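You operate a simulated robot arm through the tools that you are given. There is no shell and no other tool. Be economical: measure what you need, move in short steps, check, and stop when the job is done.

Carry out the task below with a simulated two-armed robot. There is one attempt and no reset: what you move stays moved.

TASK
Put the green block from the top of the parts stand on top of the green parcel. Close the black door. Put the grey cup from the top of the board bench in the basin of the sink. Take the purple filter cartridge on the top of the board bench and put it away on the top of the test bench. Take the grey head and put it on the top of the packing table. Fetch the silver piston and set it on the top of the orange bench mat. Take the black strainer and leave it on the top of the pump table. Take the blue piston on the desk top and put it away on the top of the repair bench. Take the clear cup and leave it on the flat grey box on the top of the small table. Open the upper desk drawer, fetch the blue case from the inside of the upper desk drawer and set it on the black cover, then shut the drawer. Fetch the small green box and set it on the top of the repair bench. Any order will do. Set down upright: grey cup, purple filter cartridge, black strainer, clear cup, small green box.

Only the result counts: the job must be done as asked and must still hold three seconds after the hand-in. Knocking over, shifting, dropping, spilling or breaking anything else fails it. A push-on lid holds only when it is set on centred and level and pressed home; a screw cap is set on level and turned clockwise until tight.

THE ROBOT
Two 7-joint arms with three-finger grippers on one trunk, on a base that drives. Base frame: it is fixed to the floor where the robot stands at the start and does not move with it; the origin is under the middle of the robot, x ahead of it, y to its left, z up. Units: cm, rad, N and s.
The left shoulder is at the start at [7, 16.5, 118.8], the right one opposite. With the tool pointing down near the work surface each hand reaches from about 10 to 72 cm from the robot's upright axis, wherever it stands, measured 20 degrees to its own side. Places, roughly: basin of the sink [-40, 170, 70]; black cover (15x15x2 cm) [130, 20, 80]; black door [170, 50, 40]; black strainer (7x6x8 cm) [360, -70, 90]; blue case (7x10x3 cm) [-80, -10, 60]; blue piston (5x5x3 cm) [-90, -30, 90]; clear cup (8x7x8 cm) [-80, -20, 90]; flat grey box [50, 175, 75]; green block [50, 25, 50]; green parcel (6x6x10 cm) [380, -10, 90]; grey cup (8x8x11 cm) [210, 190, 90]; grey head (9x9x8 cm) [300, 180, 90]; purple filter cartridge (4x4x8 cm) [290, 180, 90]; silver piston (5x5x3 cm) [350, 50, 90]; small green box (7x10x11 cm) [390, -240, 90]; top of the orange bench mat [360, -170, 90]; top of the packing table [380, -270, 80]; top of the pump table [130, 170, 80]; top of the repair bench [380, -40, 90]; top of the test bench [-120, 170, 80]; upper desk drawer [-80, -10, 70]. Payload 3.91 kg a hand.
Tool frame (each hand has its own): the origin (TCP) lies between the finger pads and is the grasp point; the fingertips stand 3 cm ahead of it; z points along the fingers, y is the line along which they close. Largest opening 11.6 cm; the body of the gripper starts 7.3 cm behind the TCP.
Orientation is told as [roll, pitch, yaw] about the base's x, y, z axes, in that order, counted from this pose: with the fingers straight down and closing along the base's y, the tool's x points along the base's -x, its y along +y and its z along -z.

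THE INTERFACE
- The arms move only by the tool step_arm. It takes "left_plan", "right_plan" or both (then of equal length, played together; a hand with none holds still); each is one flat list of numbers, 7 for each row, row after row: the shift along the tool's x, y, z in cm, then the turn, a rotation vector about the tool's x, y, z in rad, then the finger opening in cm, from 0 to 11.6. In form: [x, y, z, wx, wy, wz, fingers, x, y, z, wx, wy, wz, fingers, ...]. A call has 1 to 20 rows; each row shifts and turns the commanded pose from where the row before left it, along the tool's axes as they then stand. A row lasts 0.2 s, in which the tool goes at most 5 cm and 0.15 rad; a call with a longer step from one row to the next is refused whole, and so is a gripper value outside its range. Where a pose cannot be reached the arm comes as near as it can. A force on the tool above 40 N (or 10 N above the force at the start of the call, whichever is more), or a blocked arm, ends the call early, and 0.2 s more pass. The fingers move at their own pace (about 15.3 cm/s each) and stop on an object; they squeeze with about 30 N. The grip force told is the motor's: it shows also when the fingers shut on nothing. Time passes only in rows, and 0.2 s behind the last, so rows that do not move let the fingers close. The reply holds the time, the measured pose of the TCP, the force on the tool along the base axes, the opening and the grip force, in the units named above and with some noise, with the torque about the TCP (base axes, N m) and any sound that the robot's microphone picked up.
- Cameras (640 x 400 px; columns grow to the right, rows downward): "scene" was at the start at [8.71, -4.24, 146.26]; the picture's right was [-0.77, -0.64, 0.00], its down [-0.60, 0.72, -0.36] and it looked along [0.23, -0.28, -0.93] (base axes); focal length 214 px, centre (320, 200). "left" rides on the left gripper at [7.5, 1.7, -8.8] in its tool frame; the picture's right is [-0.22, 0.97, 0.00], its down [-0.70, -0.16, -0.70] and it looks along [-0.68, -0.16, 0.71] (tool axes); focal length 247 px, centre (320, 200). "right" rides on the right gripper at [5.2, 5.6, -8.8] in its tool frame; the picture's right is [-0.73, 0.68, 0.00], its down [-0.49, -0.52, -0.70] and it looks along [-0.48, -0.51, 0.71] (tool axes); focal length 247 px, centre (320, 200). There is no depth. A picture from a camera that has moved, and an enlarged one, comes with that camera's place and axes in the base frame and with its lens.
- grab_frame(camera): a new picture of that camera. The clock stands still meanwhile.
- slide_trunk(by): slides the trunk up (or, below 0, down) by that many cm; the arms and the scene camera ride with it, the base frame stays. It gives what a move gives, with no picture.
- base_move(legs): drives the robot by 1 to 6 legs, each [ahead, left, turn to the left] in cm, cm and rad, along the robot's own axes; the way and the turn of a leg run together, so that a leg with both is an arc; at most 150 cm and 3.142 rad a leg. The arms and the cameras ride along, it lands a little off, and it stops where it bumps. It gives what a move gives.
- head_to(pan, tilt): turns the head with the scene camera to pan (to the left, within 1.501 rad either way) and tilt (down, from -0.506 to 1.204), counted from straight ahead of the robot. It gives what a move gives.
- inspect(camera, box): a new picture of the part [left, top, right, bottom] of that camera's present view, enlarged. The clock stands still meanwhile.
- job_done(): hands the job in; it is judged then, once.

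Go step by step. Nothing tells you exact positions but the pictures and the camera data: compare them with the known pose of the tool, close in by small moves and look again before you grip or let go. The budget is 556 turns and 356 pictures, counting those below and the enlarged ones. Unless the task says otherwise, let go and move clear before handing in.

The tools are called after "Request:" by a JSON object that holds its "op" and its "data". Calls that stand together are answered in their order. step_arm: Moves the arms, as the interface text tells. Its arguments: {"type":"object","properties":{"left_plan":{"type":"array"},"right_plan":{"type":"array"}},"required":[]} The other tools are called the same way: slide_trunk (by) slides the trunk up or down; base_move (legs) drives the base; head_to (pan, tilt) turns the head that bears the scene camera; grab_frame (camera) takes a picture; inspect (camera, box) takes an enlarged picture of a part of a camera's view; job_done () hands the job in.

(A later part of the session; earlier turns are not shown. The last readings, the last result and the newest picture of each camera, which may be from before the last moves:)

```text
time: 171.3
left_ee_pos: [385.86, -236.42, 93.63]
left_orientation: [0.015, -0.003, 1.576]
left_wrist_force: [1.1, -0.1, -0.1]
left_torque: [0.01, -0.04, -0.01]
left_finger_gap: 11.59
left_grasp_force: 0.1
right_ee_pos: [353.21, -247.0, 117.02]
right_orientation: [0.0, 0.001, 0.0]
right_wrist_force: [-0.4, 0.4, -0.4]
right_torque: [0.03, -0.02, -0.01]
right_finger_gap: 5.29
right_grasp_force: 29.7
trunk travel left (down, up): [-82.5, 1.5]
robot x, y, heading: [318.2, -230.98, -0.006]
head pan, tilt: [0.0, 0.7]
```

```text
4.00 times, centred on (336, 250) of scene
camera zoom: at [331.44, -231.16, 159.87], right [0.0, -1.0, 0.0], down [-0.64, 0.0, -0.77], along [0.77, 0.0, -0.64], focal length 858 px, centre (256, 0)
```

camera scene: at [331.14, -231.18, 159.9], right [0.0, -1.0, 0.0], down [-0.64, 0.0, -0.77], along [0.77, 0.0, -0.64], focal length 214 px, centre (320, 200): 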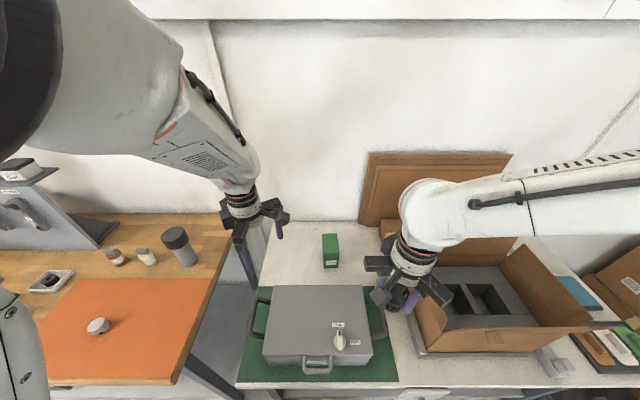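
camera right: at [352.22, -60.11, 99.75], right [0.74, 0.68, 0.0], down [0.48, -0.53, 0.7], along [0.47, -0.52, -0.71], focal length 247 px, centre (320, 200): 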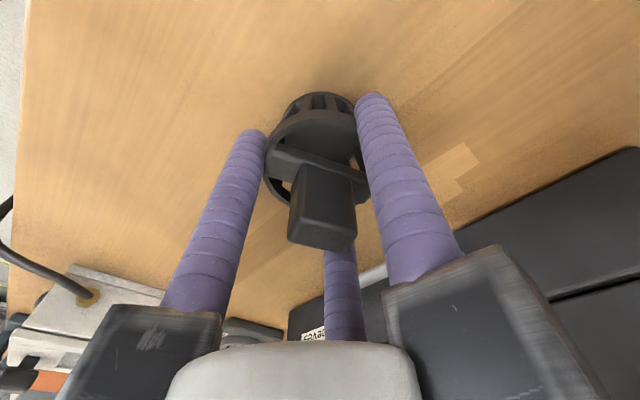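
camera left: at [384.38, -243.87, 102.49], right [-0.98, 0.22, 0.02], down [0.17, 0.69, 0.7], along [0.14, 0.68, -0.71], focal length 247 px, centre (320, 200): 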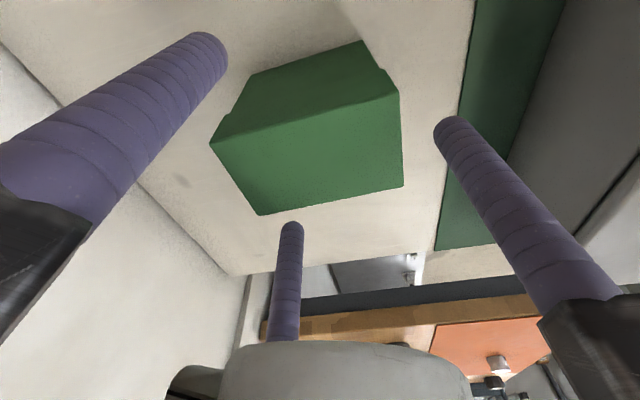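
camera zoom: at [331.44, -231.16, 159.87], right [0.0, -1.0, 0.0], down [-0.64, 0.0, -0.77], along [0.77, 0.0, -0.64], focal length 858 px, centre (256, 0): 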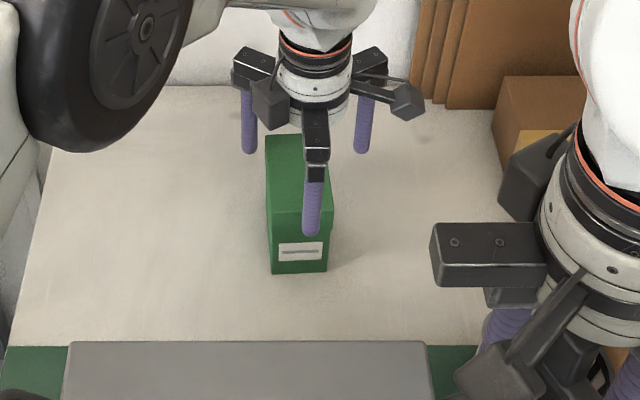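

Request:
{"op": "step_arm", "data": {"left_plan": [-1.6, 0, 0, 0, 0, 0, 11.6, 0, 0, 2, 0, 0, 0, 11.6, 0, 0, 2, 0, 0, 0, 11.6, 0, 0, 2, 0, 0, 0, 11.6, 0, 0, 2, 0, 0, 0, 11.6, 0, 0, 0, 0, 0, 0, 11.6]}}

Request:
{"op": "grab_frame", "data": {"camera": "left"}}

Request:
{"op": "inspect", "data": {"camera": "scene", "box": [256, 200, 416, 300]}}

```text
time: 172.7
left_ee_pos: [385.98, -234.65, 85.51]
left_orientation: [0.016, -0.002, 1.573]
left_wrist_force: [-0.4, -0.4, -0.1]
left_torque: [-0.03, -0.03, 0.02]
left_finger_gap: 11.61
left_grasp_force: 0.0
right_ee_pos: [353.29, -247.14, 116.92]
right_orientation: [-0.001, -0.001, 0.002]
right_wrist_force: [-0.3, 0.1, -0.4]
right_torque: [0.03, 0.0, 0.01]
right_finger_gap: 5.31
right_grasp_force: 30.1
trunk travel left (down, up): [-82.5, 1.5]
robot x, y, heading: [317.91, -231.11, -0.0]
head pan, tilt: [0.0, 0.7]
```

```text
263 pictures are left
camera left: at [384.32, -242.14, 94.43], right [-0.98, 0.22, 0.02], down [0.17, 0.7, 0.7], along [0.14, 0.68, -0.71], focal length 247 px, centre (320, 200)
```

left: 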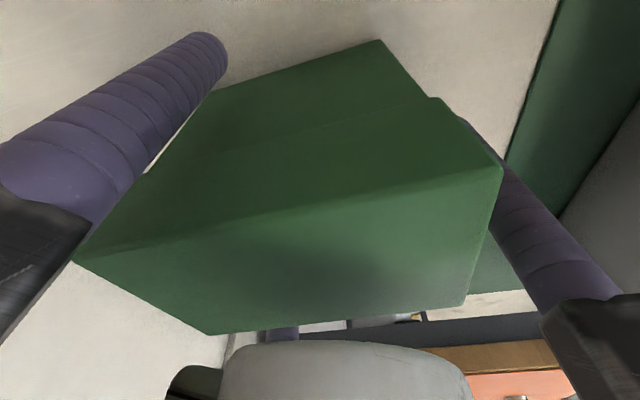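

```text
4.00 times, centred on (336, 250) of scene
camera zoom: at [331.48, -231.18, 159.86], right [0.0, -1.0, 0.0], down [-0.64, 0.0, -0.76], along [0.76, 0.0, -0.64], focal length 858 px, centre (256, 0)
```

zoom: 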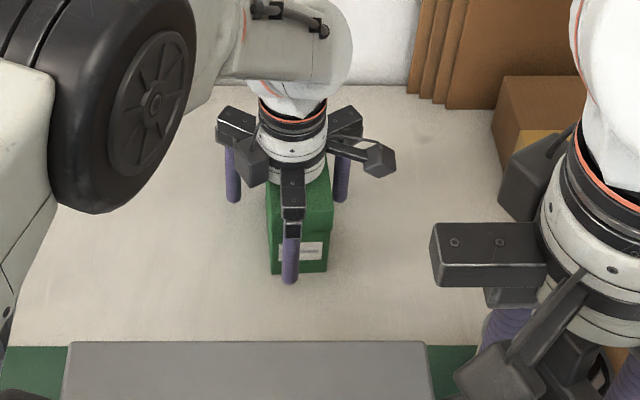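

Request:
{"op": "step_arm", "data": {"left_plan": [0.6, 0, 0, 0, 0, 0, 11.6, 0, 0, 0, 0, 0, 0, 10, 0, 0, 0, 0, 0, 0, 8, 0, 0, 0, 0, 0, 0, 6, 0, 0, 0, 0, 0, 0, 5, 0, 0, 0, 0, 0, 0, 5]}}

Request:
{"op": "grab_frame", "data": {"camera": "left"}}

Request:
{"op": "inspect", "data": {"camera": "scene", "box": [256, 200, 416, 300]}}

```text
time: 174.1
left_ee_pos: [385.88, -235.29, 85.52]
left_orientation: [0.016, -0.002, 1.574]
left_wrist_force: [0.4, 1.1, 2.5]
left_torque: [-0.15, -0.26, 0.02]
left_finger_gap: 7.37
left_grasp_force: 29.7
right_ee_pos: [353.25, -247.15, 117.05]
right_orientation: [-0.002, -0.002, 0.001]
right_wrist_force: [-0.1, -0.4, -0.6]
right_torque: [-0.01, -0.02, 0.01]
right_finger_gap: 5.31
right_grasp_force: 30.1
trunk travel left (down, up): [-82.5, 1.5]
robot x, y, heading: [317.94, -231.41, 0.003]
head pan, tilt: [0.0, 0.7]
```

```text
261 pictures are left
camera left: at [384.3, -242.68, 94.49], right [-0.98, 0.22, 0.02], down [0.17, 0.7, 0.7], along [0.14, 0.68, -0.72], focal length 247 px, centre (320, 200)
```

left: 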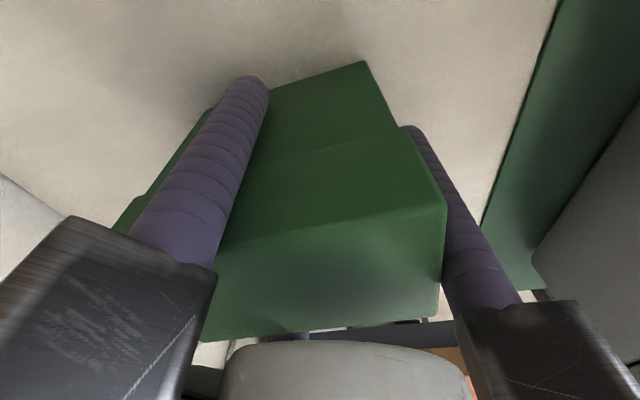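

```text
4.00 times, centred on (336, 250) of scene
camera zoom: at [331.47, -231.18, 159.86], right [0.0, -1.0, 0.0], down [-0.64, 0.0, -0.76], along [0.76, 0.0, -0.64], focal length 858 px, centre (256, 0)
```

zoom: 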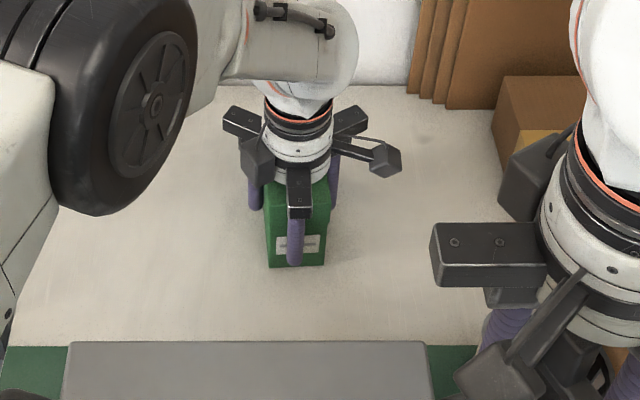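

Request:
{"op": "step_arm", "data": {"left_plan": [0, 0, -1, 0, 0, 0, 5, 0, 0, -2, 0, 0, 0, 5, 0, 0, -3, 0, 0, 0, 5, 0, 0, 0, 0, 0, 0, 5]}}

Request:
{"op": "inspect", "data": {"camera": "scene", "box": [256, 200, 416, 300]}}

```text
time: 175.1
left_ee_pos: [385.93, -235.26, 91.48]
left_orientation: [0.018, -0.001, 1.574]
left_wrist_force: [-0.8, -1.0, -1.5]
left_torque: [0.0, 0.03, 0.02]
left_finger_gap: 7.34
left_grasp_force: 30.4
right_ee_pos: [353.29, -247.11, 116.93]
right_orientation: [-0.001, -0.002, 0.002]
right_wrist_force: [-0.7, 0.2, 0.1]
right_torque: [-0.04, 0.02, 0.01]
right_finger_gap: 5.27
right_grasp_force: 30.1
trunk travel left (down, up): [-82.5, 1.5]
robot x, y, heading: [318.09, -230.99, -0.001]
head pan, tilt: [0.0, 0.7]
```

```text
4.00 times, centred on (336, 250) of scene
camera zoom: at [331.59, -231.18, 159.85], right [0.0, -1.0, 0.0], down [-0.64, 0.0, -0.76], along [0.76, 0.0, -0.64], focal length 858 px, centre (256, 0)
```

zoom: 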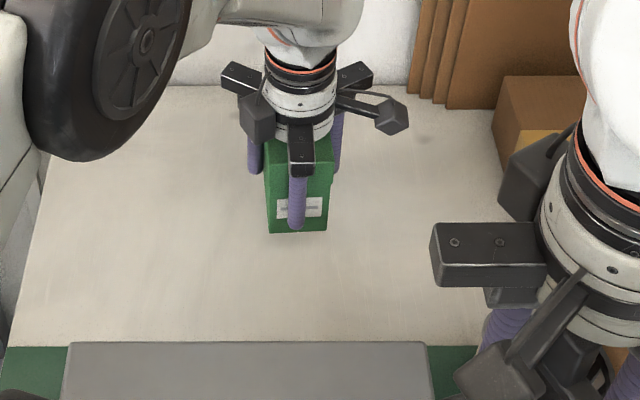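

The box is held upright. I lift it, retract, back off and drive to the repair bench.

Request:
{"op": "step_arm", "data": {"left_plan": [0, 0, -4, 0, 0, 0, 5, 0, 0, -4, 0, 0, 0, 5, 0, 0, -4, 0, 0, 0, 5, 0, 0, -4, 0, 0, 0, 5, 0, 0, -4, 0, 0, 0, 5, 0, 0, -4, 0, 0, 0, 5, 0, 4.5, 0, 0, 0, 0, 5, 0, 4.5, 0, 0, 0, 0, 5, 0, 4.5, 0, 0, 0, 0, 5, -2, 4, 0, 0, 0, 0, 5, -2, 4, 0, 0, 0, 0, 5, -2, 4, 0, 0, 0, 0, 5, -2, 4, 0, 0, 0, 0, 5]}}

Request:
{"op": "base_move", "data": {"legs": [[-18, 0, 0], [0, 110, 0], [0, 108, 0]]}}

Request:
{"op": "grab_frame", "data": {"camera": "scene"}}

```text
time: 176.8
left_ee_pos: [377.39, -233.34, 103.7]
left_orientation: [0.248, 0.018, 1.619]
left_wrist_force: [-0.8, 0.7, -1.4]
left_torque: [0.03, 0.0, -0.02]
left_finger_gap: 7.33
left_grasp_force: 29.8
right_ee_pos: [353.31, -247.06, 116.9]
right_orientation: [0.0, -0.001, 0.0]
right_wrist_force: [0.2, -0.6, 0.0]
right_torque: [-0.02, 0.0, 0.02]
right_finger_gap: 5.3
right_grasp_force: 30.3
trunk travel left (down, up): [-82.5, 1.5]
robot x, y, heading: [318.07, -231.52, -0.002]
head pan, tilt: [0.0, 0.7]
stopped in row 8 (left hand): the arm was blocked; the commanded pose is now the measured one
```

```text
time: 188.5
left_ee_pos: [360.08, -17.98, 103.81]
left_orientation: [0.248, 0.018, 1.625]
left_wrist_force: [-0.4, 1.3, -1.5]
left_torque: [0.0, 0.02, -0.01]
left_finger_gap: 7.31
left_grasp_force: 23.3
right_ee_pos: [336.12, -31.7, 116.92]
right_orientation: [-0.001, -0.003, 0.008]
right_wrist_force: [-0.5, -0.5, 0.2]
right_torque: [0.03, 0.01, -0.01]
right_finger_gap: 5.3
right_grasp_force: 29.7
trunk travel left (down, up): [-82.5, 1.5]
robot x, y, heading: [300.38, -15.85, 0.006]
head pan, tilt: [0.0, 0.7]
```

```text
258 pictures are left
camera scene: at [314.21, -16.06, 159.86], right [0.0, -1.0, 0.0], down [-0.64, 0.0, -0.76], along [0.76, 0.0, -0.64], focal length 214 px, centre (320, 200)
```

scene: 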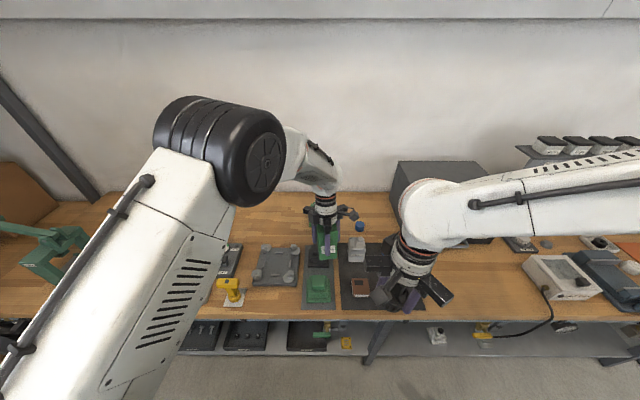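

The arm was blocked before the retract, and the base moved with the box lower than planned. I check for contact now.

Request:
{"op": "inspect", "data": {"camera": "scene", "box": [256, 190, 416, 290]}}

Request:
{"op": "inspect", "data": {"camera": "scene", "box": [480, 190, 640, 290]}}

Request:
{"op": "grab_frame", "data": {"camera": "left"}}

```text
4.00 times, centred on (336, 240) of scene
camera zoom: at [314.21, -16.06, 159.86], right [0.0, -1.0, 0.0], down [-0.64, 0.0, -0.76], along [0.76, 0.0, -0.64], focal length 858 px, centre (256, 40)
```

zoom: 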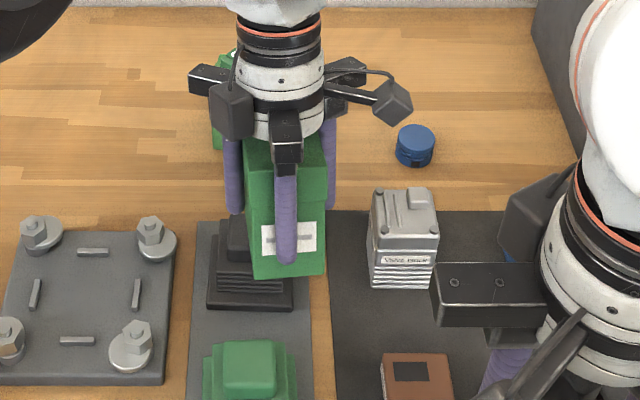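

```text
4.00 times, centred on (560, 240) of scene
camera zoom: at [314.21, -16.06, 159.86], right [0.0, -1.0, 0.0], down [-0.64, 0.0, -0.76], along [0.76, 0.0, -0.64], focal length 858 px, centre (-640, 40)
```

zoom: 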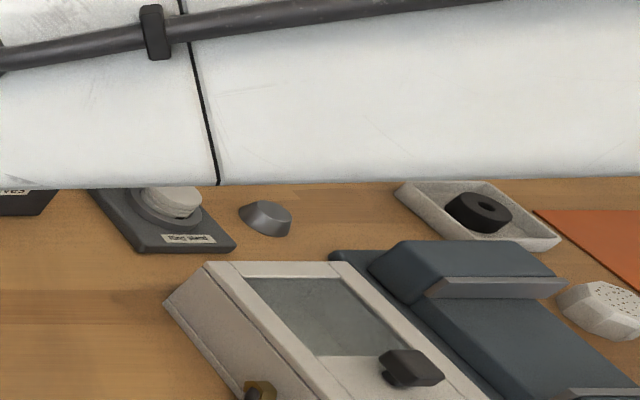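

```text
255 pictures are left
camera left: at [361.05, -25.25, 113.04], right [-0.96, 0.18, 0.23], down [0.29, 0.72, 0.63], along [-0.06, 0.67, -0.74], focal length 247 px, centre (320, 200)
```

left: 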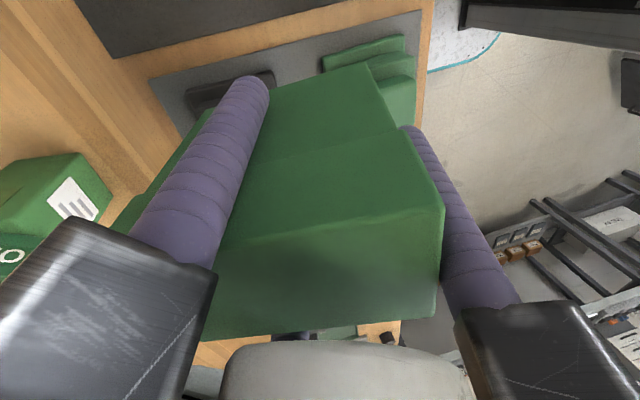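

Nothing looks displaced. I raise the trunk the last bit, then level the tilted box and unwind the wrist while rising.

Request:
{"op": "slide_trunk", "data": {"by": 1.4}}

Request:
{"op": "step_arm", "data": {"left_plan": [0, 0, -0.5, 0, 0, 0.12, 5, 0, 0, -0.5, 0.05, 0, 0.12, 5, 0, 0, -0.5, 0.05, 0, 0.12, 5, 0, 0, -0.5, 0.05, 0, 0.12, 5, 0, 0, -0.5, 0.05, 0, 0.12, 5]}}

Request:
{"op": "grab_frame", "data": {"camera": "scene"}}

```text
time: 189.1
left_ee_pos: [360.07, -18.08, 105.33]
left_orientation: [0.246, 0.018, 1.627]
left_wrist_force: [0.2, -0.1, -2.7]
left_torque: [0.01, 0.01, 0.01]
left_finger_gap: 7.32
left_grasp_force: 23.1
right_ee_pos: [336.06, -31.81, 118.35]
right_orientation: [0.0, -0.002, 0.008]
right_wrist_force: [-1.0, -0.2, -0.2]
right_torque: [-0.01, 0.0, -0.03]
right_finger_gap: 5.28
right_grasp_force: 29.9
trunk travel left (down, up): [-83.9, 0.1]
robot x, y, heading: [300.16, -16.1, 0.008]
head pan, tilt: [0.0, 0.7]
```

```text
time: 190.3
left_ee_pos: [360.47, -17.95, 107.76]
left_orientation: [0.0, 0.107, 1.031]
left_wrist_force: [0.2, -0.5, -1.4]
left_torque: [0.0, 0.01, -0.03]
left_finger_gap: 7.32
left_grasp_force: 23.8
right_ee_pos: [335.99, -31.78, 118.33]
right_orientation: [-0.001, -0.001, 0.007]
right_wrist_force: [0.7, -0.7, -0.4]
right_torque: [0.0, -0.03, -0.03]
right_finger_gap: 5.24
right_grasp_force: 30.2
trunk travel left (down, up): [-83.9, 0.1]
robot x, y, heading: [300.71, -16.14, 0.004]
head pan, tilt: [0.0, 0.7]
```

```text
254 pictures are left
camera scene: at [314.13, -15.94, 161.26], right [0.0, -1.0, 0.0], down [-0.64, 0.0, -0.77], along [0.77, 0.0, -0.64], focal length 214 px, centre (320, 200)
```

scene: 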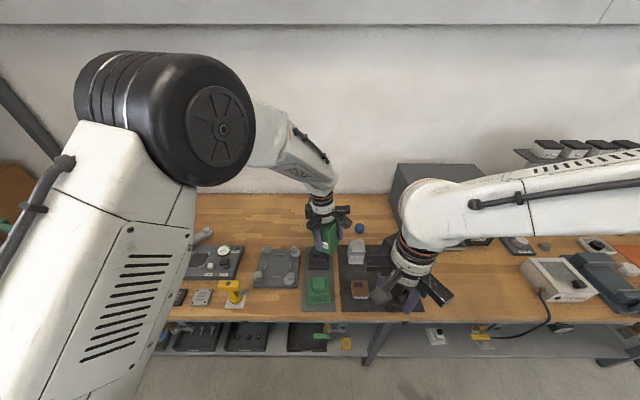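

Request:
{"op": "step_arm", "data": {"left_plan": [0, 0, -0.7, 0, -0.054, 0.12, 5, 0, 0, -0.7, 0, -0.053, 0.12, 5, 0, 0, -0.7, 0, 0, 0.14, 5, 0, 0, -0.7, 0, 0, 0.14, 5, 0, 0, -0.7, 0, 0, 0.14, 5, 0, 0, -0.5, 0, 0, 0.14, 5, 0, 0, 0, 0, 0, 0.14, 5]}}

```text
time: 191.9
left_ee_pos: [360.49, -17.79, 111.77]
left_orientation: [-0.007, -0.009, 0.09]
left_wrist_force: [-0.3, 0.4, -2.5]
left_torque: [0.02, -0.03, 0.03]
left_finger_gap: 7.32
left_grasp_force: 23.3
right_ee_pos: [336.12, -31.76, 118.35]
right_orientation: [-0.001, 0.0, 0.007]
right_wrist_force: [0.5, -1.1, -0.3]
right_torque: [-0.04, -0.02, -0.01]
right_finger_gap: 5.3
right_grasp_force: 30.3
trunk travel left (down, up): [-83.9, 0.1]
robot x, y, heading: [300.28, -16.17, 0.004]
head pan, tilt: [0.0, 0.7]
```

Request:
{"op": "step_arm", "data": {"left_plan": [0, 4.8, 0, 0, 0, 0.03, 5, 0, 4.8, 0, 0, 0, 0.03, 5, 0, 4.8, 0, 0, 0, 0.03, 5, 0, 4.8, 0, 0, 0, 0, 5, 0, 4.4, 0, 0, 0, 0, 5]}}

Request:
{"op": "base_move", "data": {"legs": [[15, 0, -0.004]]}}

Request:
{"op": "grab_frame", "data": {"camera": "scene"}}

Request:
{"op": "grab_frame", "data": {"camera": "left"}}

```text
time: 193.1
left_ee_pos: [359.75, 6.05, 111.61]
left_orientation: [-0.007, -0.011, 0.004]
left_wrist_force: [0.8, 0.4, -2.0]
left_torque: [0.01, 0.0, 0.01]
left_finger_gap: 7.33
left_grasp_force: 22.8
right_ee_pos: [336.12, -31.62, 118.34]
right_orientation: [-0.002, -0.002, 0.007]
right_wrist_force: [0.1, 0.5, -0.5]
right_torque: [-0.05, 0.02, -0.04]
right_finger_gap: 5.3
right_grasp_force: 30.1
trunk travel left (down, up): [-83.9, 0.1]
robot x, y, heading: [300.92, -16.08, 0.006]
head pan, tilt: [0.0, 0.7]
```

```text
time: 194.5
left_ee_pos: [374.48, 5.6, 111.74]
left_orientation: [-0.007, -0.013, -0.005]
left_wrist_force: [-1.3, 0.0, -2.0]
left_torque: [0.02, -0.05, 0.0]
left_finger_gap: 7.3
left_grasp_force: 22.9
right_ee_pos: [350.82, -31.99, 118.53]
right_orientation: [0.0, -0.004, 0.001]
right_wrist_force: [-0.6, -0.2, 0.2]
right_torque: [0.01, -0.02, -0.01]
right_finger_gap: 5.28
right_grasp_force: 30.3
trunk travel left (down, up): [-83.9, 0.1]
robot x, y, heading: [315.52, -16.3, 0.002]
head pan, tilt: [0.0, 0.7]
```

```text
253 pictures are left
camera scene: at [328.85, -16.01, 161.29], right [0.0, -1.0, 0.0], down [-0.64, 0.0, -0.77], along [0.77, 0.0, -0.64], focal length 214 px, centre (320, 200)
```

scene: 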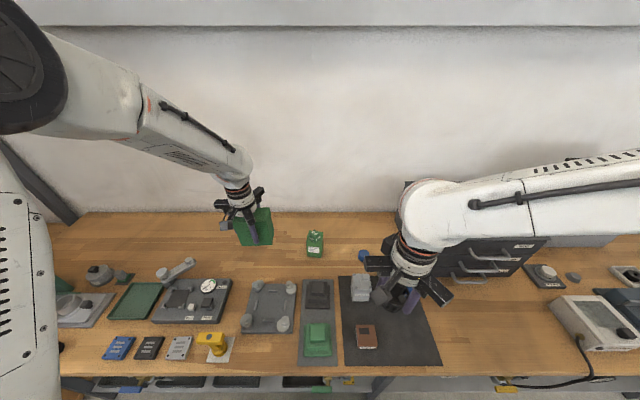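

```text
252 pictures are left
camera left: at [367.0, 7.41, 120.6], right [0.23, 0.97, 0.0], down [0.69, -0.16, 0.71], along [0.69, -0.16, -0.71], focal length 247 px, centre (320, 200)
```

left: 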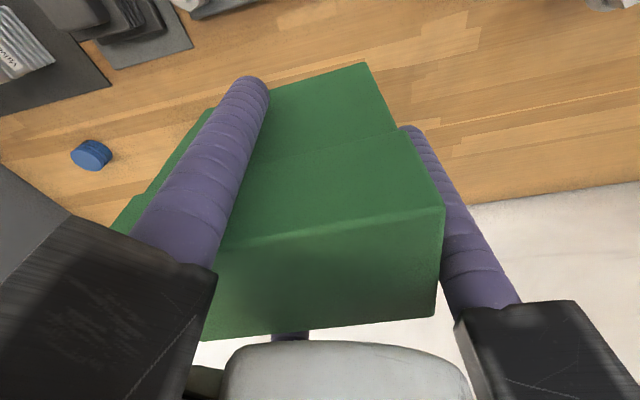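

I move the box over the free spot behind the fixture plate and lower it.

Request:
{"op": "step_arm", "data": {"left_plan": [-4, 0.4, 0, 0.007, -0.012, 0, 5, -4, 0.4, 0, 0, 0, 0, 5, -2, 0.4, 0, 0, 0, 0, 5, 0, 0, 4, 0, 0, 0, 5, 0, 0, 4, 0, 0, 0, 5, 0, 0, 4, 0, 0, 0, 5, 0, 0, 3, 0, 0, 0, 5, 0, 0, 1, 0, 0, 0, 5, 0, 0, 0, 0, 0, 0, 5]}}

Request:
{"op": "inspect", "data": {"camera": "scene", "box": [190, 190, 350, 290]}}

```text
time: 196.5
left_ee_pos: [385.18, 6.55, 95.61]
left_orientation: [-0.014, -0.024, -0.004]
left_wrist_force: [-1.1, 0.2, -1.7]
left_torque: [0.03, 0.01, -0.01]
left_finger_gap: 7.33
left_grasp_force: 22.9
right_ee_pos: [350.96, -31.84, 118.49]
right_orientation: [0.0, -0.002, 0.003]
right_wrist_force: [-0.6, -0.5, 0.1]
right_torque: [-0.01, -0.03, -0.01]
right_finger_gap: 5.3
right_grasp_force: 30.3
trunk travel left (down, up): [-83.9, 0.1]
robot x, y, heading: [315.49, -15.98, 0.001]
head pan, tilt: [0.0, 0.7]
```

```text
4.00 times, centred on (270, 240) of scene
camera zoom: at [329.16, -16.02, 161.26], right [0.0, -1.0, 0.0], down [-0.64, 0.0, -0.76], along [0.76, 0.0, -0.64], focal length 858 px, centre (520, 40)
```

zoom: 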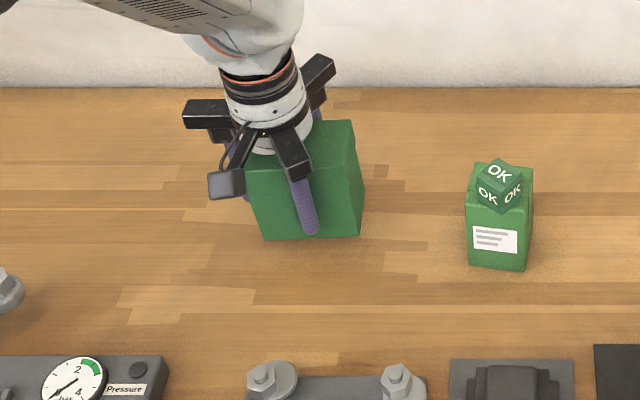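

Request:
{"op": "step_arm", "data": {"left_plan": [0, 0, 0.4, -0.03, 0.024, 0, 5, 0, 0, 0.4, 0, 0, 0, 5, 0, 0, 0.3, 0, 0, 0, 5, 0, 0, 0, 0, 0, 0, 5]}}

```text
time: 197.5
left_ee_pos: [385.1, 6.48, 94.6]
left_orientation: [0.016, 0.004, -0.003]
left_wrist_force: [-0.7, -0.3, -1.7]
left_torque: [0.02, -0.04, -0.05]
left_finger_gap: 7.31
left_grasp_force: 23.3
right_ee_pos: [351.01, -32.02, 118.37]
right_orientation: [-0.001, -0.002, 0.003]
right_wrist_force: [-0.4, -0.4, -1.0]
right_torque: [0.03, 0.0, -0.03]
right_finger_gap: 5.3
right_grasp_force: 30.0
trunk travel left (down, up): [-83.9, 0.1]
robot x, y, heading: [315.68, -16.18, -0.002]
head pan, tilt: [0.0, 0.7]
```

Request:
{"op": "step_arm", "data": {"left_plan": [0, 0, 0.3, 0, 0, 0, 5, 0, 0, 0.3, 0, 0, 0, 5, 0, 0, 0, 0, 0, 0, 5]}}

```text
time: 198.3
left_ee_pos: [385.14, 6.5, 94.05]
left_orientation: [0.016, 0.002, -0.003]
left_wrist_force: [0.3, 0.3, -0.7]
left_torque: [0.07, 0.02, 0.02]
left_finger_gap: 7.32
left_grasp_force: 23.1
right_ee_pos: [351.06, -31.97, 118.4]
right_orientation: [0.0, -0.001, 0.003]
right_wrist_force: [-0.3, -0.1, -0.8]
right_torque: [0.01, 0.01, 0.02]
right_finger_gap: 5.29
right_grasp_force: 30.2
trunk travel left (down, up): [-83.9, 0.1]
robot x, y, heading: [315.48, -16.5, 0.001]
head pan, tilt: [0.0, 0.7]
```

Request:
{"op": "step_arm", "data": {"left_plan": [0, 0, 0.25, 0, 0, 0, 5, 0, 0, 0, 0, 0, 0, 5]}}

```text
time: 198.9
left_ee_pos: [385.19, 6.56, 93.94]
left_orientation: [0.016, 0.002, -0.004]
left_wrist_force: [-0.4, 0.2, -1.7]
left_torque: [0.01, 0.02, 0.02]
left_finger_gap: 7.33
left_grasp_force: 23.1
right_ee_pos: [351.11, -31.83, 118.35]
right_orientation: [0.001, -0.001, 0.003]
right_wrist_force: [0.2, -0.3, -0.9]
right_torque: [0.0, -0.04, 0.02]
right_finger_gap: 5.24
right_grasp_force: 29.7
trunk travel left (down, up): [-83.9, 0.1]
robot x, y, heading: [315.7, -15.99, -0.007]
head pan, tilt: [0.0, 0.7]
```

Request:
{"op": "step_arm", "data": {"left_plan": [0, 0, 0.25, 0, 0, 0, 5, 0, 0, 0.25, 0, 0, 0, 5, 0, 0, 0, 0, 0, 0, 5]}}

Request:
{"op": "inspect", "data": {"camera": "scene", "box": [222, 200, 318, 260]}}

```text
time: 199.7
left_ee_pos: [385.08, 6.47, 93.38]
left_orientation: [0.017, 0.001, -0.004]
left_wrist_force: [-0.3, -0.1, -1.2]
left_torque: [-0.03, 0.03, 0.03]
left_finger_gap: 7.3
left_grasp_force: 23.3
right_ee_pos: [350.91, -31.84, 118.33]
right_orientation: [0.001, -0.002, 0.004]
right_wrist_force: [-0.5, 0.2, 0.0]
right_torque: [0.02, -0.02, 0.02]
right_finger_gap: 5.28
right_grasp_force: 29.7
trunk travel left (down, up): [-83.9, 0.1]
robot x, y, heading: [315.55, -16.22, 0.002]
head pan, tilt: [0.0, 0.7]
```

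```text
6.67 times, centred on (270, 230) of scene
camera zoom: at [329.17, -16.02, 161.26], right [0.0, -1.0, 0.0], down [-0.64, 0.0, -0.76], along [0.76, 0.0, -0.64], focal length 1430 px, centre (653, 0)
```

zoom: 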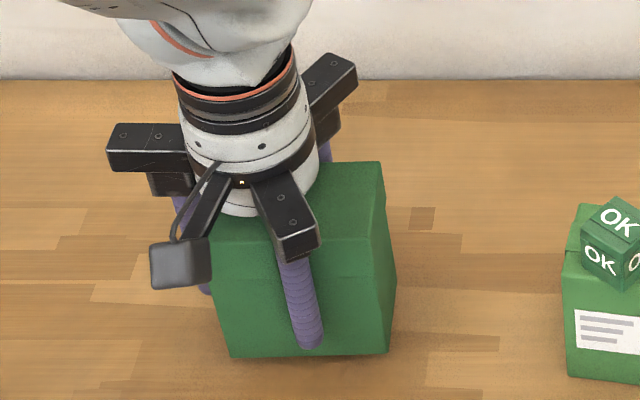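

Request:
{"op": "step_arm", "data": {"left_plan": [0, 0, 0.25, 0, 0, 0, 5, 0, 0, 0.25, 0, 0, 0, 5, 0, 0, 0, 0, 0, 0, 5]}}

```text
time: 200.5
left_ee_pos: [385.08, 6.54, 92.93]
left_orientation: [0.017, 0.003, -0.004]
left_wrist_force: [-0.1, -0.2, -1.2]
left_torque: [0.01, -0.01, 0.02]
left_finger_gap: 7.33
left_grasp_force: 23.4
right_ee_pos: [350.9, -31.97, 118.38]
right_orientation: [-0.001, 0.0, 0.004]
right_wrist_force: [-0.1, 0.3, 0.6]
right_torque: [0.03, 0.0, 0.02]
right_finger_gap: 5.3
right_grasp_force: 30.2
trunk travel left (down, up): [-83.9, 0.1]
robot x, y, heading: [315.24, -15.88, 0.001]
head pan, tilt: [0.0, 0.7]
```

Request:
{"op": "step_arm", "data": {"left_plan": [0, 0, 0.25, 0, 0, 0, 5, 0, 0, 0.25, 0, 0, 0, 5, 0, 0, 0, 0, 0, 0, 5]}}

```text
time: 201.3
left_ee_pos: [385.07, 6.57, 92.27]
left_orientation: [0.014, 0.001, -0.003]
left_wrist_force: [0.3, 0.5, -1.3]
left_torque: [0.01, -0.01, 0.02]
left_finger_gap: 7.32
left_grasp_force: 23.0
right_ee_pos: [350.96, -31.86, 118.26]
right_orientation: [-0.001, -0.003, 0.003]
right_wrist_force: [-0.4, -0.2, -0.4]
right_torque: [-0.01, -0.02, 0.01]
right_finger_gap: 5.28
right_grasp_force: 30.0
trunk travel left (down, up): [-83.9, 0.1]
robot x, y, heading: [315.59, -16.37, 0.0]
head pan, tilt: [0.0, 0.7]
```

Request:
{"op": "step_arm", "data": {"left_plan": [0, 0, 0.25, 0, 0, 0, 5, 0, 0, 0.25, 0, 0, 0, 5, 0, 0, 0, 0, 0, 0, 5]}}

Request:
{"op": "inspect", "data": {"camera": "scene", "box": [222, 200, 318, 260]}}

```text
time: 202.1
left_ee_pos: [385.18, 6.58, 92.1]
left_orientation: [0.015, 0.002, -0.003]
left_wrist_force: [-0.8, 0.2, -0.9]
left_torque: [0.02, -0.01, -0.01]
left_finger_gap: 7.32
left_grasp_force: 23.4
right_ee_pos: [350.94, -31.92, 118.47]
right_orientation: [0.0, -0.001, 0.004]
right_wrist_force: [0.4, 0.6, -0.7]
right_torque: [0.01, 0.0, -0.02]
right_finger_gap: 5.25
right_grasp_force: 30.4
trunk travel left (down, up): [-83.9, 0.1]
robot x, y, heading: [315.3, -16.11, -0.003]
head pan, tilt: [0.0, 0.7]
```

```text
6.67 times, centred on (270, 230) of scene
camera zoom: at [329.17, -16.02, 161.26], right [0.0, -1.0, 0.0], down [-0.64, 0.0, -0.76], along [0.76, 0.0, -0.64], focal length 1430 px, centre (653, 0)
```

zoom: 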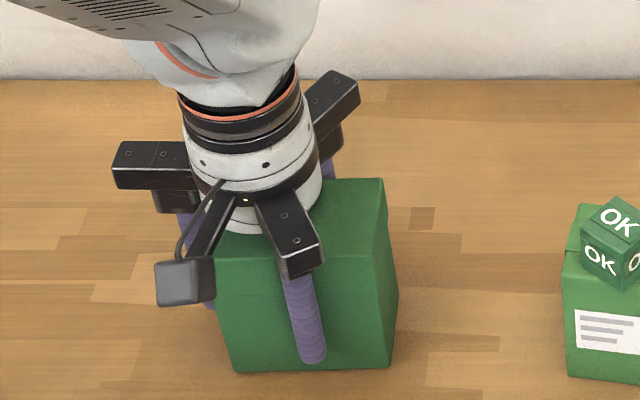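

Request:
{"op": "step_arm", "data": {"left_plan": [0, 0, 0.2, 0, 0, 0, 5, 0, 0, 0.2, 0, 0, 0, 5, 0, 0, 0, 0, 0, 0, 5]}}

```text
time: 202.9
left_ee_pos: [385.2, 6.53, 91.61]
left_orientation: [0.014, 0.0, -0.004]
left_wrist_force: [-0.1, 1.1, 4.9]
left_torque: [-0.31, -0.07, 0.01]
left_finger_gap: 7.31
left_grasp_force: 23.0
right_ee_pos: [350.86, -31.96, 118.45]
right_orientation: [0.002, 0.0, 0.004]
right_wrist_force: [-0.6, 0.0, 0.3]
right_torque: [0.0, -0.01, 0.01]
right_finger_gap: 5.26
right_grasp_force: 30.0
trunk travel left (down, up): [-83.9, 0.1]
robot x, y, heading: [315.59, -15.99, -0.001]
head pan, tilt: [0.0, 0.7]
```

Request:
{"op": "step_arm", "data": {"left_plan": [0, 0, 0.1, 0.016, 0, 0, 5, 0, 0, 0, 0, 0, 0, 5]}}

```text
time: 203.5
left_ee_pos: [385.24, 6.58, 91.61]
left_orientation: [0.001, -0.002, -0.003]
left_wrist_force: [1.9, 3.1, 11.8]
left_torque: [0.62, 0.01, -0.05]
left_finger_gap: 7.34
left_grasp_force: 23.4
right_ee_pos: [350.81, -31.89, 118.38]
right_orientation: [-0.001, -0.005, 0.003]
right_wrist_force: [-0.1, 0.9, -1.0]
right_torque: [0.02, -0.01, -0.02]
right_finger_gap: 5.29
right_grasp_force: 30.2
trunk travel left (down, up): [-83.9, 0.1]
robot x, y, heading: [315.47, -16.3, 0.004]
head pan, tilt: [0.0, 0.7]
```

The box touches down level. I release and rise.

Request:
{"op": "step_arm", "data": {"left_plan": [0, 0, 0, -0.006, 0, 0, 8.5, 0, 0, 0, 0, 0, 0, 10, 0, 0, 0, 0, 0, 0, 11.6, 0, 0, -2, 0, 0, 0, 11.6, 0, 0, -4, 0, 0, 0, 11.6, 0, 0, -4, 0, 0, 0, 11.6, 0, 0, -4, 0, 0, 0, 11.6, 0, 0, -4, 0, 0, 0, 11.6, 0, 0, -4, 0, 0, 0, 11.6]}}

Request:
{"op": "inspect", "data": {"camera": "scene", "box": [190, 190, 430, 340]}}

```text
time: 205.5
left_ee_pos: [385.12, 6.21, 113.47]
left_orientation: [0.007, 0.001, -0.004]
left_wrist_force: [0.0, -0.6, -0.2]
left_torque: [0.02, -0.04, 0.0]
left_finger_gap: 11.63
left_grasp_force: 0.0
right_ee_pos: [350.87, -31.98, 118.42]
right_orientation: [-0.001, -0.004, 0.004]
right_wrist_force: [-0.3, 0.7, -1.0]
right_torque: [-0.02, -0.02, 0.0]
right_finger_gap: 5.27
right_grasp_force: 30.4
trunk travel left (down, up): [-83.9, 0.1]
robot x, y, heading: [315.89, -16.18, 0.002]
head pan, tilt: [0.0, 0.7]
```

```text
2.67 times, centred on (310, 265) of scene
camera zoom: at [329.02, -16.06, 161.26], right [0.0, -1.0, 0.0], down [-0.64, 0.0, -0.77], along [0.77, 0.0, -0.64], focal length 572 px, centre (347, 27)
```

zoom: 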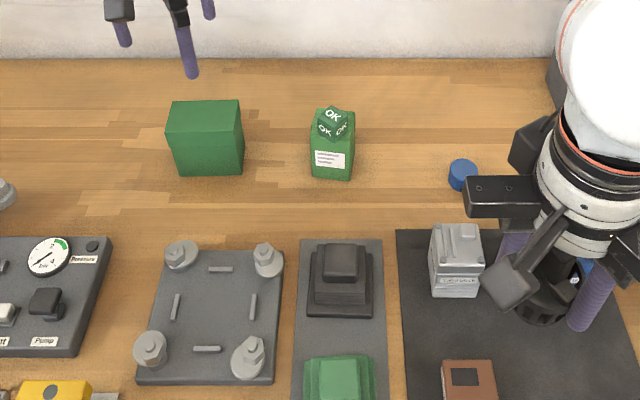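

Everything stands as planned. I retract the left arm, back away and go to the board bench side.

Request:
{"op": "step_arm", "data": {"left_plan": [4.5, 0, 0, 0, 0, 0, 11.6, 4.5, 0, 0, 0, 0, 0, 11.6, 4.5, 0, 0, 0, 0, 0, 11.6, 4.5, 0, 0, 0, 0, 0, 11.6, 4.5, 0, 0, 0, 0, 0, 11.6, 4.5, 0, 0, 0, 0, 0, 11.6, 4.5, 0, 0, 0, 0, 0, 11.6, 4.5, 0, 0, 0, 0, 0, 11.6]}}

Request:
{"op": "base_move", "data": {"legs": [[-58, 0, 0], [0, 95, 0], [0, 0, 1.57]]}}

Request:
{"op": "head_to", "data": {"pan": 0, "tilt": 0.6}}

Request:
{"op": "grab_frame", "data": {"camera": "scene"}}

```text
time: 207.3
left_ee_pos: [351.55, 7.67, 113.91]
left_orientation: [0.138, 0.007, -0.033]
left_wrist_force: [0.8, -0.8, 1.1]
left_torque: [0.09, -0.01, 0.01]
left_finger_gap: 11.59
left_grasp_force: 0.1
left hand out of reach, approached as far as the arm can: row 8
right_ee_pos: [351.0, -31.87, 118.35]
right_orientation: [0.001, -0.001, 0.005]
right_wrist_force: [-0.4, -1.1, 0.9]
right_torque: [0.05, -0.01, 0.01]
right_finger_gap: 5.28
right_grasp_force: 30.0
trunk travel left (down, up): [-83.9, 0.1]
robot x, y, heading: [315.34, -16.02, 0.003]
head pan, tilt: [0.0, 0.7]
```

```text
time: 219.0
left_ee_pos: [235.92, 114.61, 114.05]
left_orientation: [0.007, 0.004, 1.55]
left_wrist_force: [0.2, -0.3, -0.2]
left_torque: [-0.03, 0.0, 0.04]
left_finger_gap: 11.59
left_grasp_force: 0.0
right_ee_pos: [273.92, 113.26, 118.44]
right_orientation: [0.001, -0.001, 1.555]
right_wrist_force: [0.9, 0.3, -1.1]
right_torque: [0.01, 0.02, 0.0]
right_finger_gap: 5.27
right_grasp_force: 29.4
trunk travel left (down, up): [-83.9, 0.1]
robot x, y, heading: [257.57, 78.25, 1.55]
head pan, tilt: [0.0, 0.7]
```

```text
time: 219.6
left_ee_pos: [235.85, 114.63, 114.08]
left_orientation: [0.008, 0.003, 1.55]
left_wrist_force: [0.1, -0.9, -0.6]
left_torque: [0.0, -0.03, -0.02]
left_finger_gap: 11.58
left_grasp_force: 0.1
right_ee_pos: [273.92, 113.32, 118.39]
right_orientation: [-0.001, 0.0, 1.553]
right_wrist_force: [-1.1, 0.3, -0.4]
right_torque: [0.01, 0.0, 0.0]
right_finger_gap: 5.29
right_grasp_force: 30.2
trunk travel left (down, up): [-83.9, 0.1]
robot x, y, heading: [257.49, 78.41, 1.553]
head pan, tilt: [0.0, 0.6]
```

```text
247 pictures are left
camera scene: at [257.91, 92.07, 162.12], right [1.0, -0.02, 0.0], down [-0.01, -0.57, -0.82], along [0.02, 0.82, -0.57], focal length 214 px, centre (320, 200)
```

scene: 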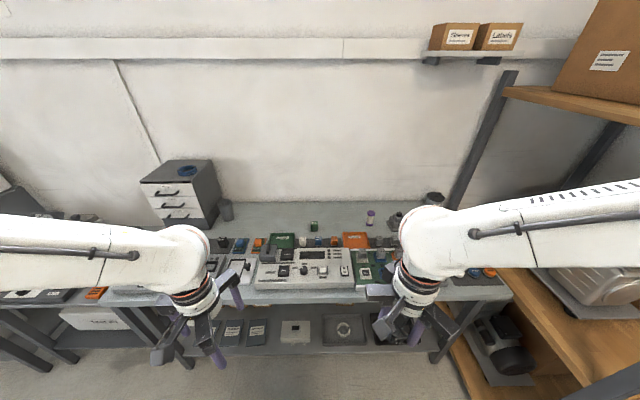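

Request:
{"op": "inspect", "data": {"camera": "scene", "box": [200, 180, 360, 280]}}

Request:
{"op": "inspect", "data": {"camera": "scene", "box": [330, 180, 490, 280]}}

```text
4.00 times, centred on (280, 230) of scene
camera zoom: at [257.91, 92.07, 162.12], right [1.0, -0.02, 0.0], down [-0.01, -0.57, -0.82], along [0.02, 0.82, -0.57], focal length 858 px, centre (480, 80)
```

zoom: 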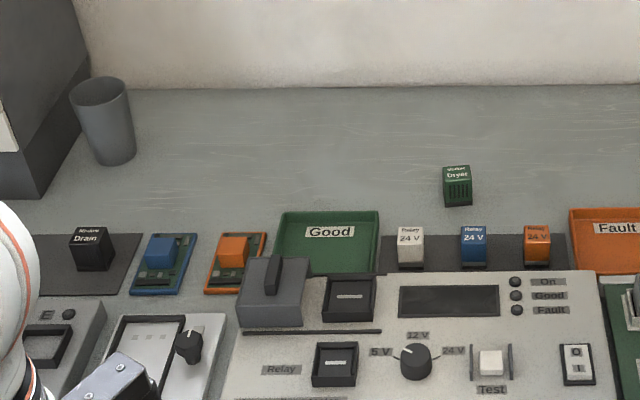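

```text
4.00 times, centred on (410, 230) of scene
camera zoom: at [257.91, 92.07, 162.12], right [1.0, -0.02, 0.0], down [-0.01, -0.57, -0.82], along [0.02, 0.82, -0.57], focal length 858 px, centre (-40, 80)
```

zoom: 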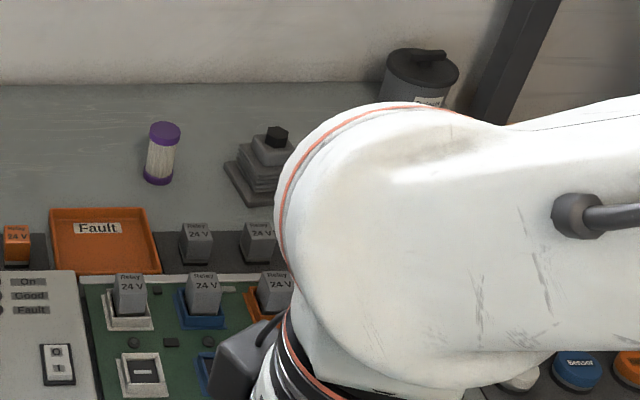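

The purple filter is near (286, 177), the grey head near (299, 175) and the grey cup near (210, 183). I drive up to the bench for the filter.

Request:
{"op": "base_move", "data": {"legs": [[0, -26, 0.018], [29, 0, 0]]}}

Request:
{"op": "head_to", "data": {"pan": 0, "tilt": 0.7}}

Request:
{"op": "grab_frame", "data": {"camera": "scene"}}

Request:
{"op": "grab_frame", "data": {"camera": "left"}}

```text
time: 223.1
left_ee_pos: [261.79, 142.74, 114.08]
left_orientation: [0.007, -0.001, 1.564]
left_wrist_force: [-0.2, -0.3, -0.3]
left_torque: [0.04, -0.03, 0.0]
left_finger_gap: 11.6
left_grasp_force: 0.0
right_ee_pos: [299.95, 141.91, 118.48]
right_orientation: [-0.001, -0.004, 1.572]
right_wrist_force: [0.3, -0.3, 0.3]
right_torque: [0.03, 0.01, -0.01]
right_finger_gap: 5.25
right_grasp_force: 29.9
trunk travel left (down, up): [-83.9, 0.1]
robot x, y, heading: [283.9, 106.48, 1.566]
head pan, tilt: [0.0, 0.6]
```

```text
time: 223.8
left_ee_pos: [261.76, 142.9, 113.97]
left_orientation: [0.008, 0.004, 1.564]
left_wrist_force: [-0.8, -0.1, -0.4]
left_torque: [0.0, 0.01, 0.04]
left_finger_gap: 11.59
left_grasp_force: 0.1
right_ee_pos: [299.96, 142.14, 118.43]
right_orientation: [0.0, -0.001, 1.571]
right_wrist_force: [-0.6, 0.0, -0.1]
right_torque: [0.0, -0.01, -0.02]
right_finger_gap: 5.28
right_grasp_force: 29.7
trunk travel left (down, up): [-83.9, 0.1]
robot x, y, heading: [284.03, 106.79, 1.564]
head pan, tilt: [0.0, 0.7]
```

```text
244 pictures are left
camera scene: at [284.16, 120.38, 161.26], right [1.0, 0.0, 0.0], down [0.0, -0.64, -0.76], along [0.0, 0.76, -0.64], focal length 214 px, centre (320, 200)
```

scene: 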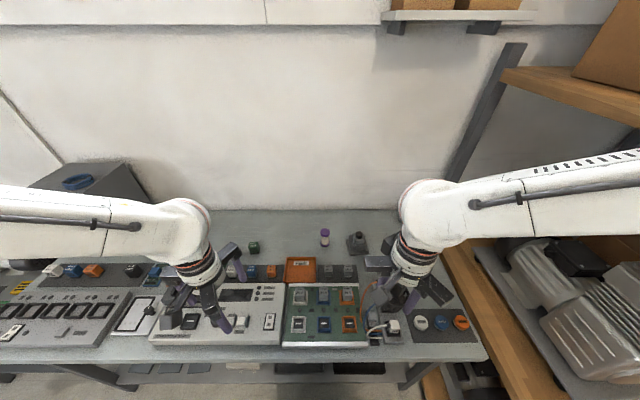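

```text
243 pictures are left
camera left: at [260.09, 135.54, 122.89], right [-0.97, 0.23, 0.01], down [0.17, 0.7, 0.7], along [0.16, 0.68, -0.72], focal length 247 px, centre (320, 200)
```

left: 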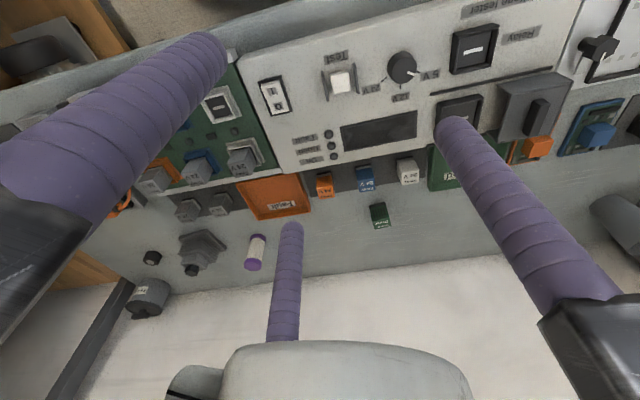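

Request:
{"op": "inspect", "data": {"camera": "scene", "box": [290, 215, 386, 275]}}

Request:
{"op": "inspect", "data": {"camera": "left", "box": [170, 215, 298, 295]}}

```text
6.67 times, centred on (338, 245) of scene
camera zoom: at [284.16, 120.38, 161.26], right [1.0, 0.0, 0.0], down [0.0, -0.64, -0.76], along [0.0, 0.76, -0.64], focal length 1430 px, centre (200, -100)
```

zoom: 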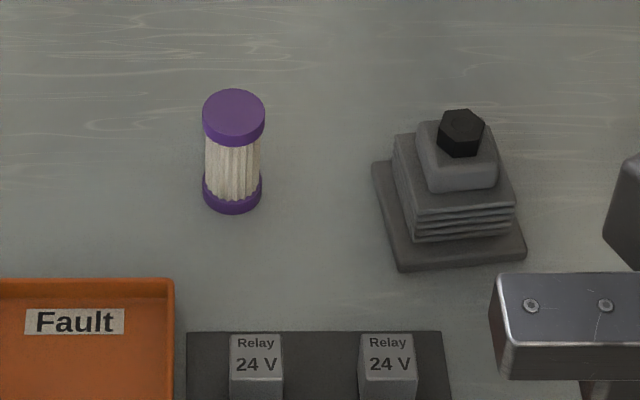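

```text
5.00 times, centred on (234, 255) of left
camera zoom: at [260.09, 135.54, 122.89], right [-0.97, 0.23, 0.01], down [0.17, 0.7, 0.7], along [0.16, 0.68, -0.72], focal length 1235 px, centre (750, -75)
```

zoom: 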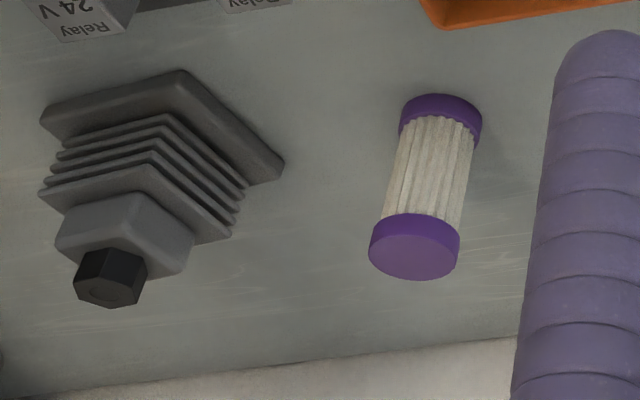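

The filter stands at (286.2, 180.2), z 85.5 to 93.5. I edge closer and bring the left hand above it.

Request:
{"op": "base_move", "data": {"legs": [[4, 0, 0.005]]}}

Request:
{"op": "step_arm", "data": {"left_plan": [-4, -2.6, 0, 0, 0, 0, 8, -4, -2.6, 0, 0, 0, 0, 8, -4, -2.6, 0, 0, 0, 0, 8, -4, -2.6, 0, 0, 0, 0, 8, -4, -2.6, 0, 0, 0, 0, 8, -4, -2.6, 0, 0, 0, 0, 8, -4, -2.6, 0, 0, 0, 0, 8, -4, -2.6, 0, 0, 0, 0, 8, -1.3, -3, 0, 0, 0, 0, 8, 0, 0, 4, 0, 0, 0, 8, 0, 0, 4, 0, 0, 0, 8, 0, 0, 0, 0, 0, 0, 8]}}

Request:
{"op": "grab_frame", "data": {"camera": "left"}}

Request:
{"op": "inspect", "data": {"camera": "scene", "box": [256, 200, 416, 300]}}

```text
time: 224.7
left_ee_pos: [261.77, 146.0, 114.21]
left_orientation: [0.007, -0.003, 1.568]
left_wrist_force: [-0.5, -1.4, -0.3]
left_torque: [0.14, -0.02, -0.02]
left_finger_gap: 11.61
left_grasp_force: 0.1
right_ee_pos: [299.78, 145.22, 118.57]
right_orientation: [0.001, -0.009, 1.571]
right_wrist_force: [0.3, -1.7, -0.3]
right_torque: [0.11, 0.02, 0.0]
right_finger_gap: 5.26
right_grasp_force: 30.1
trunk travel left (down, up): [-83.9, 0.1]
robot x, y, heading: [284.06, 110.82, 1.567]
head pan, tilt: [0.0, 0.7]
```

```text
time: 227.3
left_ee_pos: [285.34, 179.97, 105.74]
left_orientation: [0.006, 0.003, 1.567]
left_wrist_force: [-0.3, -0.2, 0.0]
left_torque: [0.0, 0.02, -0.01]
left_finger_gap: 8.02
left_grasp_force: 0.1
right_ee_pos: [299.77, 145.92, 118.51]
right_orientation: [0.0, -0.004, 1.575]
right_wrist_force: [0.3, -0.6, -0.4]
right_torque: [0.01, 0.01, -0.02]
right_finger_gap: 5.3
right_grasp_force: 29.9
trunk travel left (down, up): [-83.9, 0.1]
robot x, y, heading: [283.87, 110.53, 1.571]
head pan, tilt: [0.0, 0.7]
```

```text
240 pictures are left
camera left: at [283.67, 172.66, 114.62], right [-0.97, 0.23, 0.01], down [0.17, 0.7, 0.7], along [0.15, 0.68, -0.72], focal length 247 px, centre (320, 200)
```

left: 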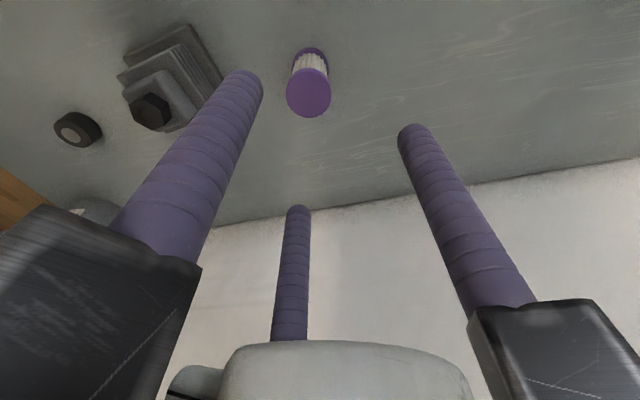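

```text
4.00 times, centred on (336, 250) of scene
camera zoom: at [284.17, 124.14, 161.27], right [1.0, 0.0, 0.0], down [0.0, -0.64, -0.77], along [0.0, 0.77, -0.64], focal length 858 px, centre (256, 0)
```

zoom: 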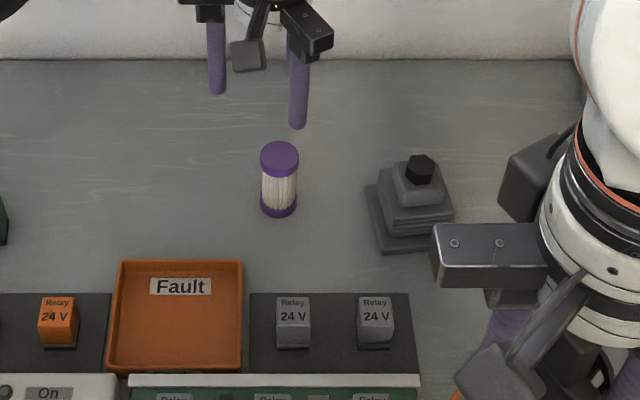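

Request:
{"op": "step_arm", "data": {"left_plan": [-0.3, -0.8, 3, 0, 0, 0, 7, 0, 0, 3, 0, 0, 0, 7, 0, 0, 3, 0, 0, 0, 7, 0, 0, 3, 0, 0, 0, 7, 0, 0, 2, 0, 0, 0, 7, 0, 0, 1, 0, 0, 0, 7, 0, 0, 0, 0, 0, 0, 7]}}

Request:
{"op": "grab_frame", "data": {"camera": "left"}}

```text
time: 228.9
left_ee_pos: [285.99, 180.21, 90.68]
left_orientation: [0.01, 0.004, 1.567]
left_wrist_force: [1.0, -0.3, -0.6]
left_torque: [0.02, 0.01, 0.02]
left_finger_gap: 7.0
left_grasp_force: 0.1
right_ee_pos: [299.88, 146.02, 118.44]
right_orientation: [0.0, -0.002, 1.575]
right_wrist_force: [0.1, 0.2, -1.5]
right_torque: [0.01, 0.02, 0.01]
right_finger_gap: 5.25
right_grasp_force: 29.8
trunk travel left (down, up): [-83.9, 0.1]
robot x, y, heading: [283.89, 110.26, 1.574]
head pan, tilt: [0.0, 0.7]
```

```text
238 pictures are left
camera left: at [284.34, 172.79, 99.58], right [-0.97, 0.23, 0.01], down [0.17, 0.7, 0.7], along [0.15, 0.68, -0.72], focal length 247 px, centre (320, 200)
```

left: 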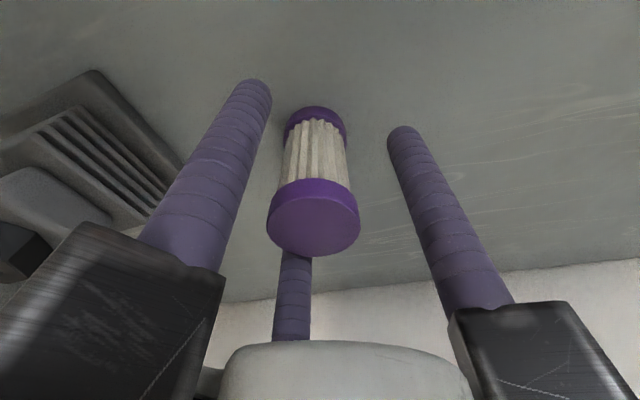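

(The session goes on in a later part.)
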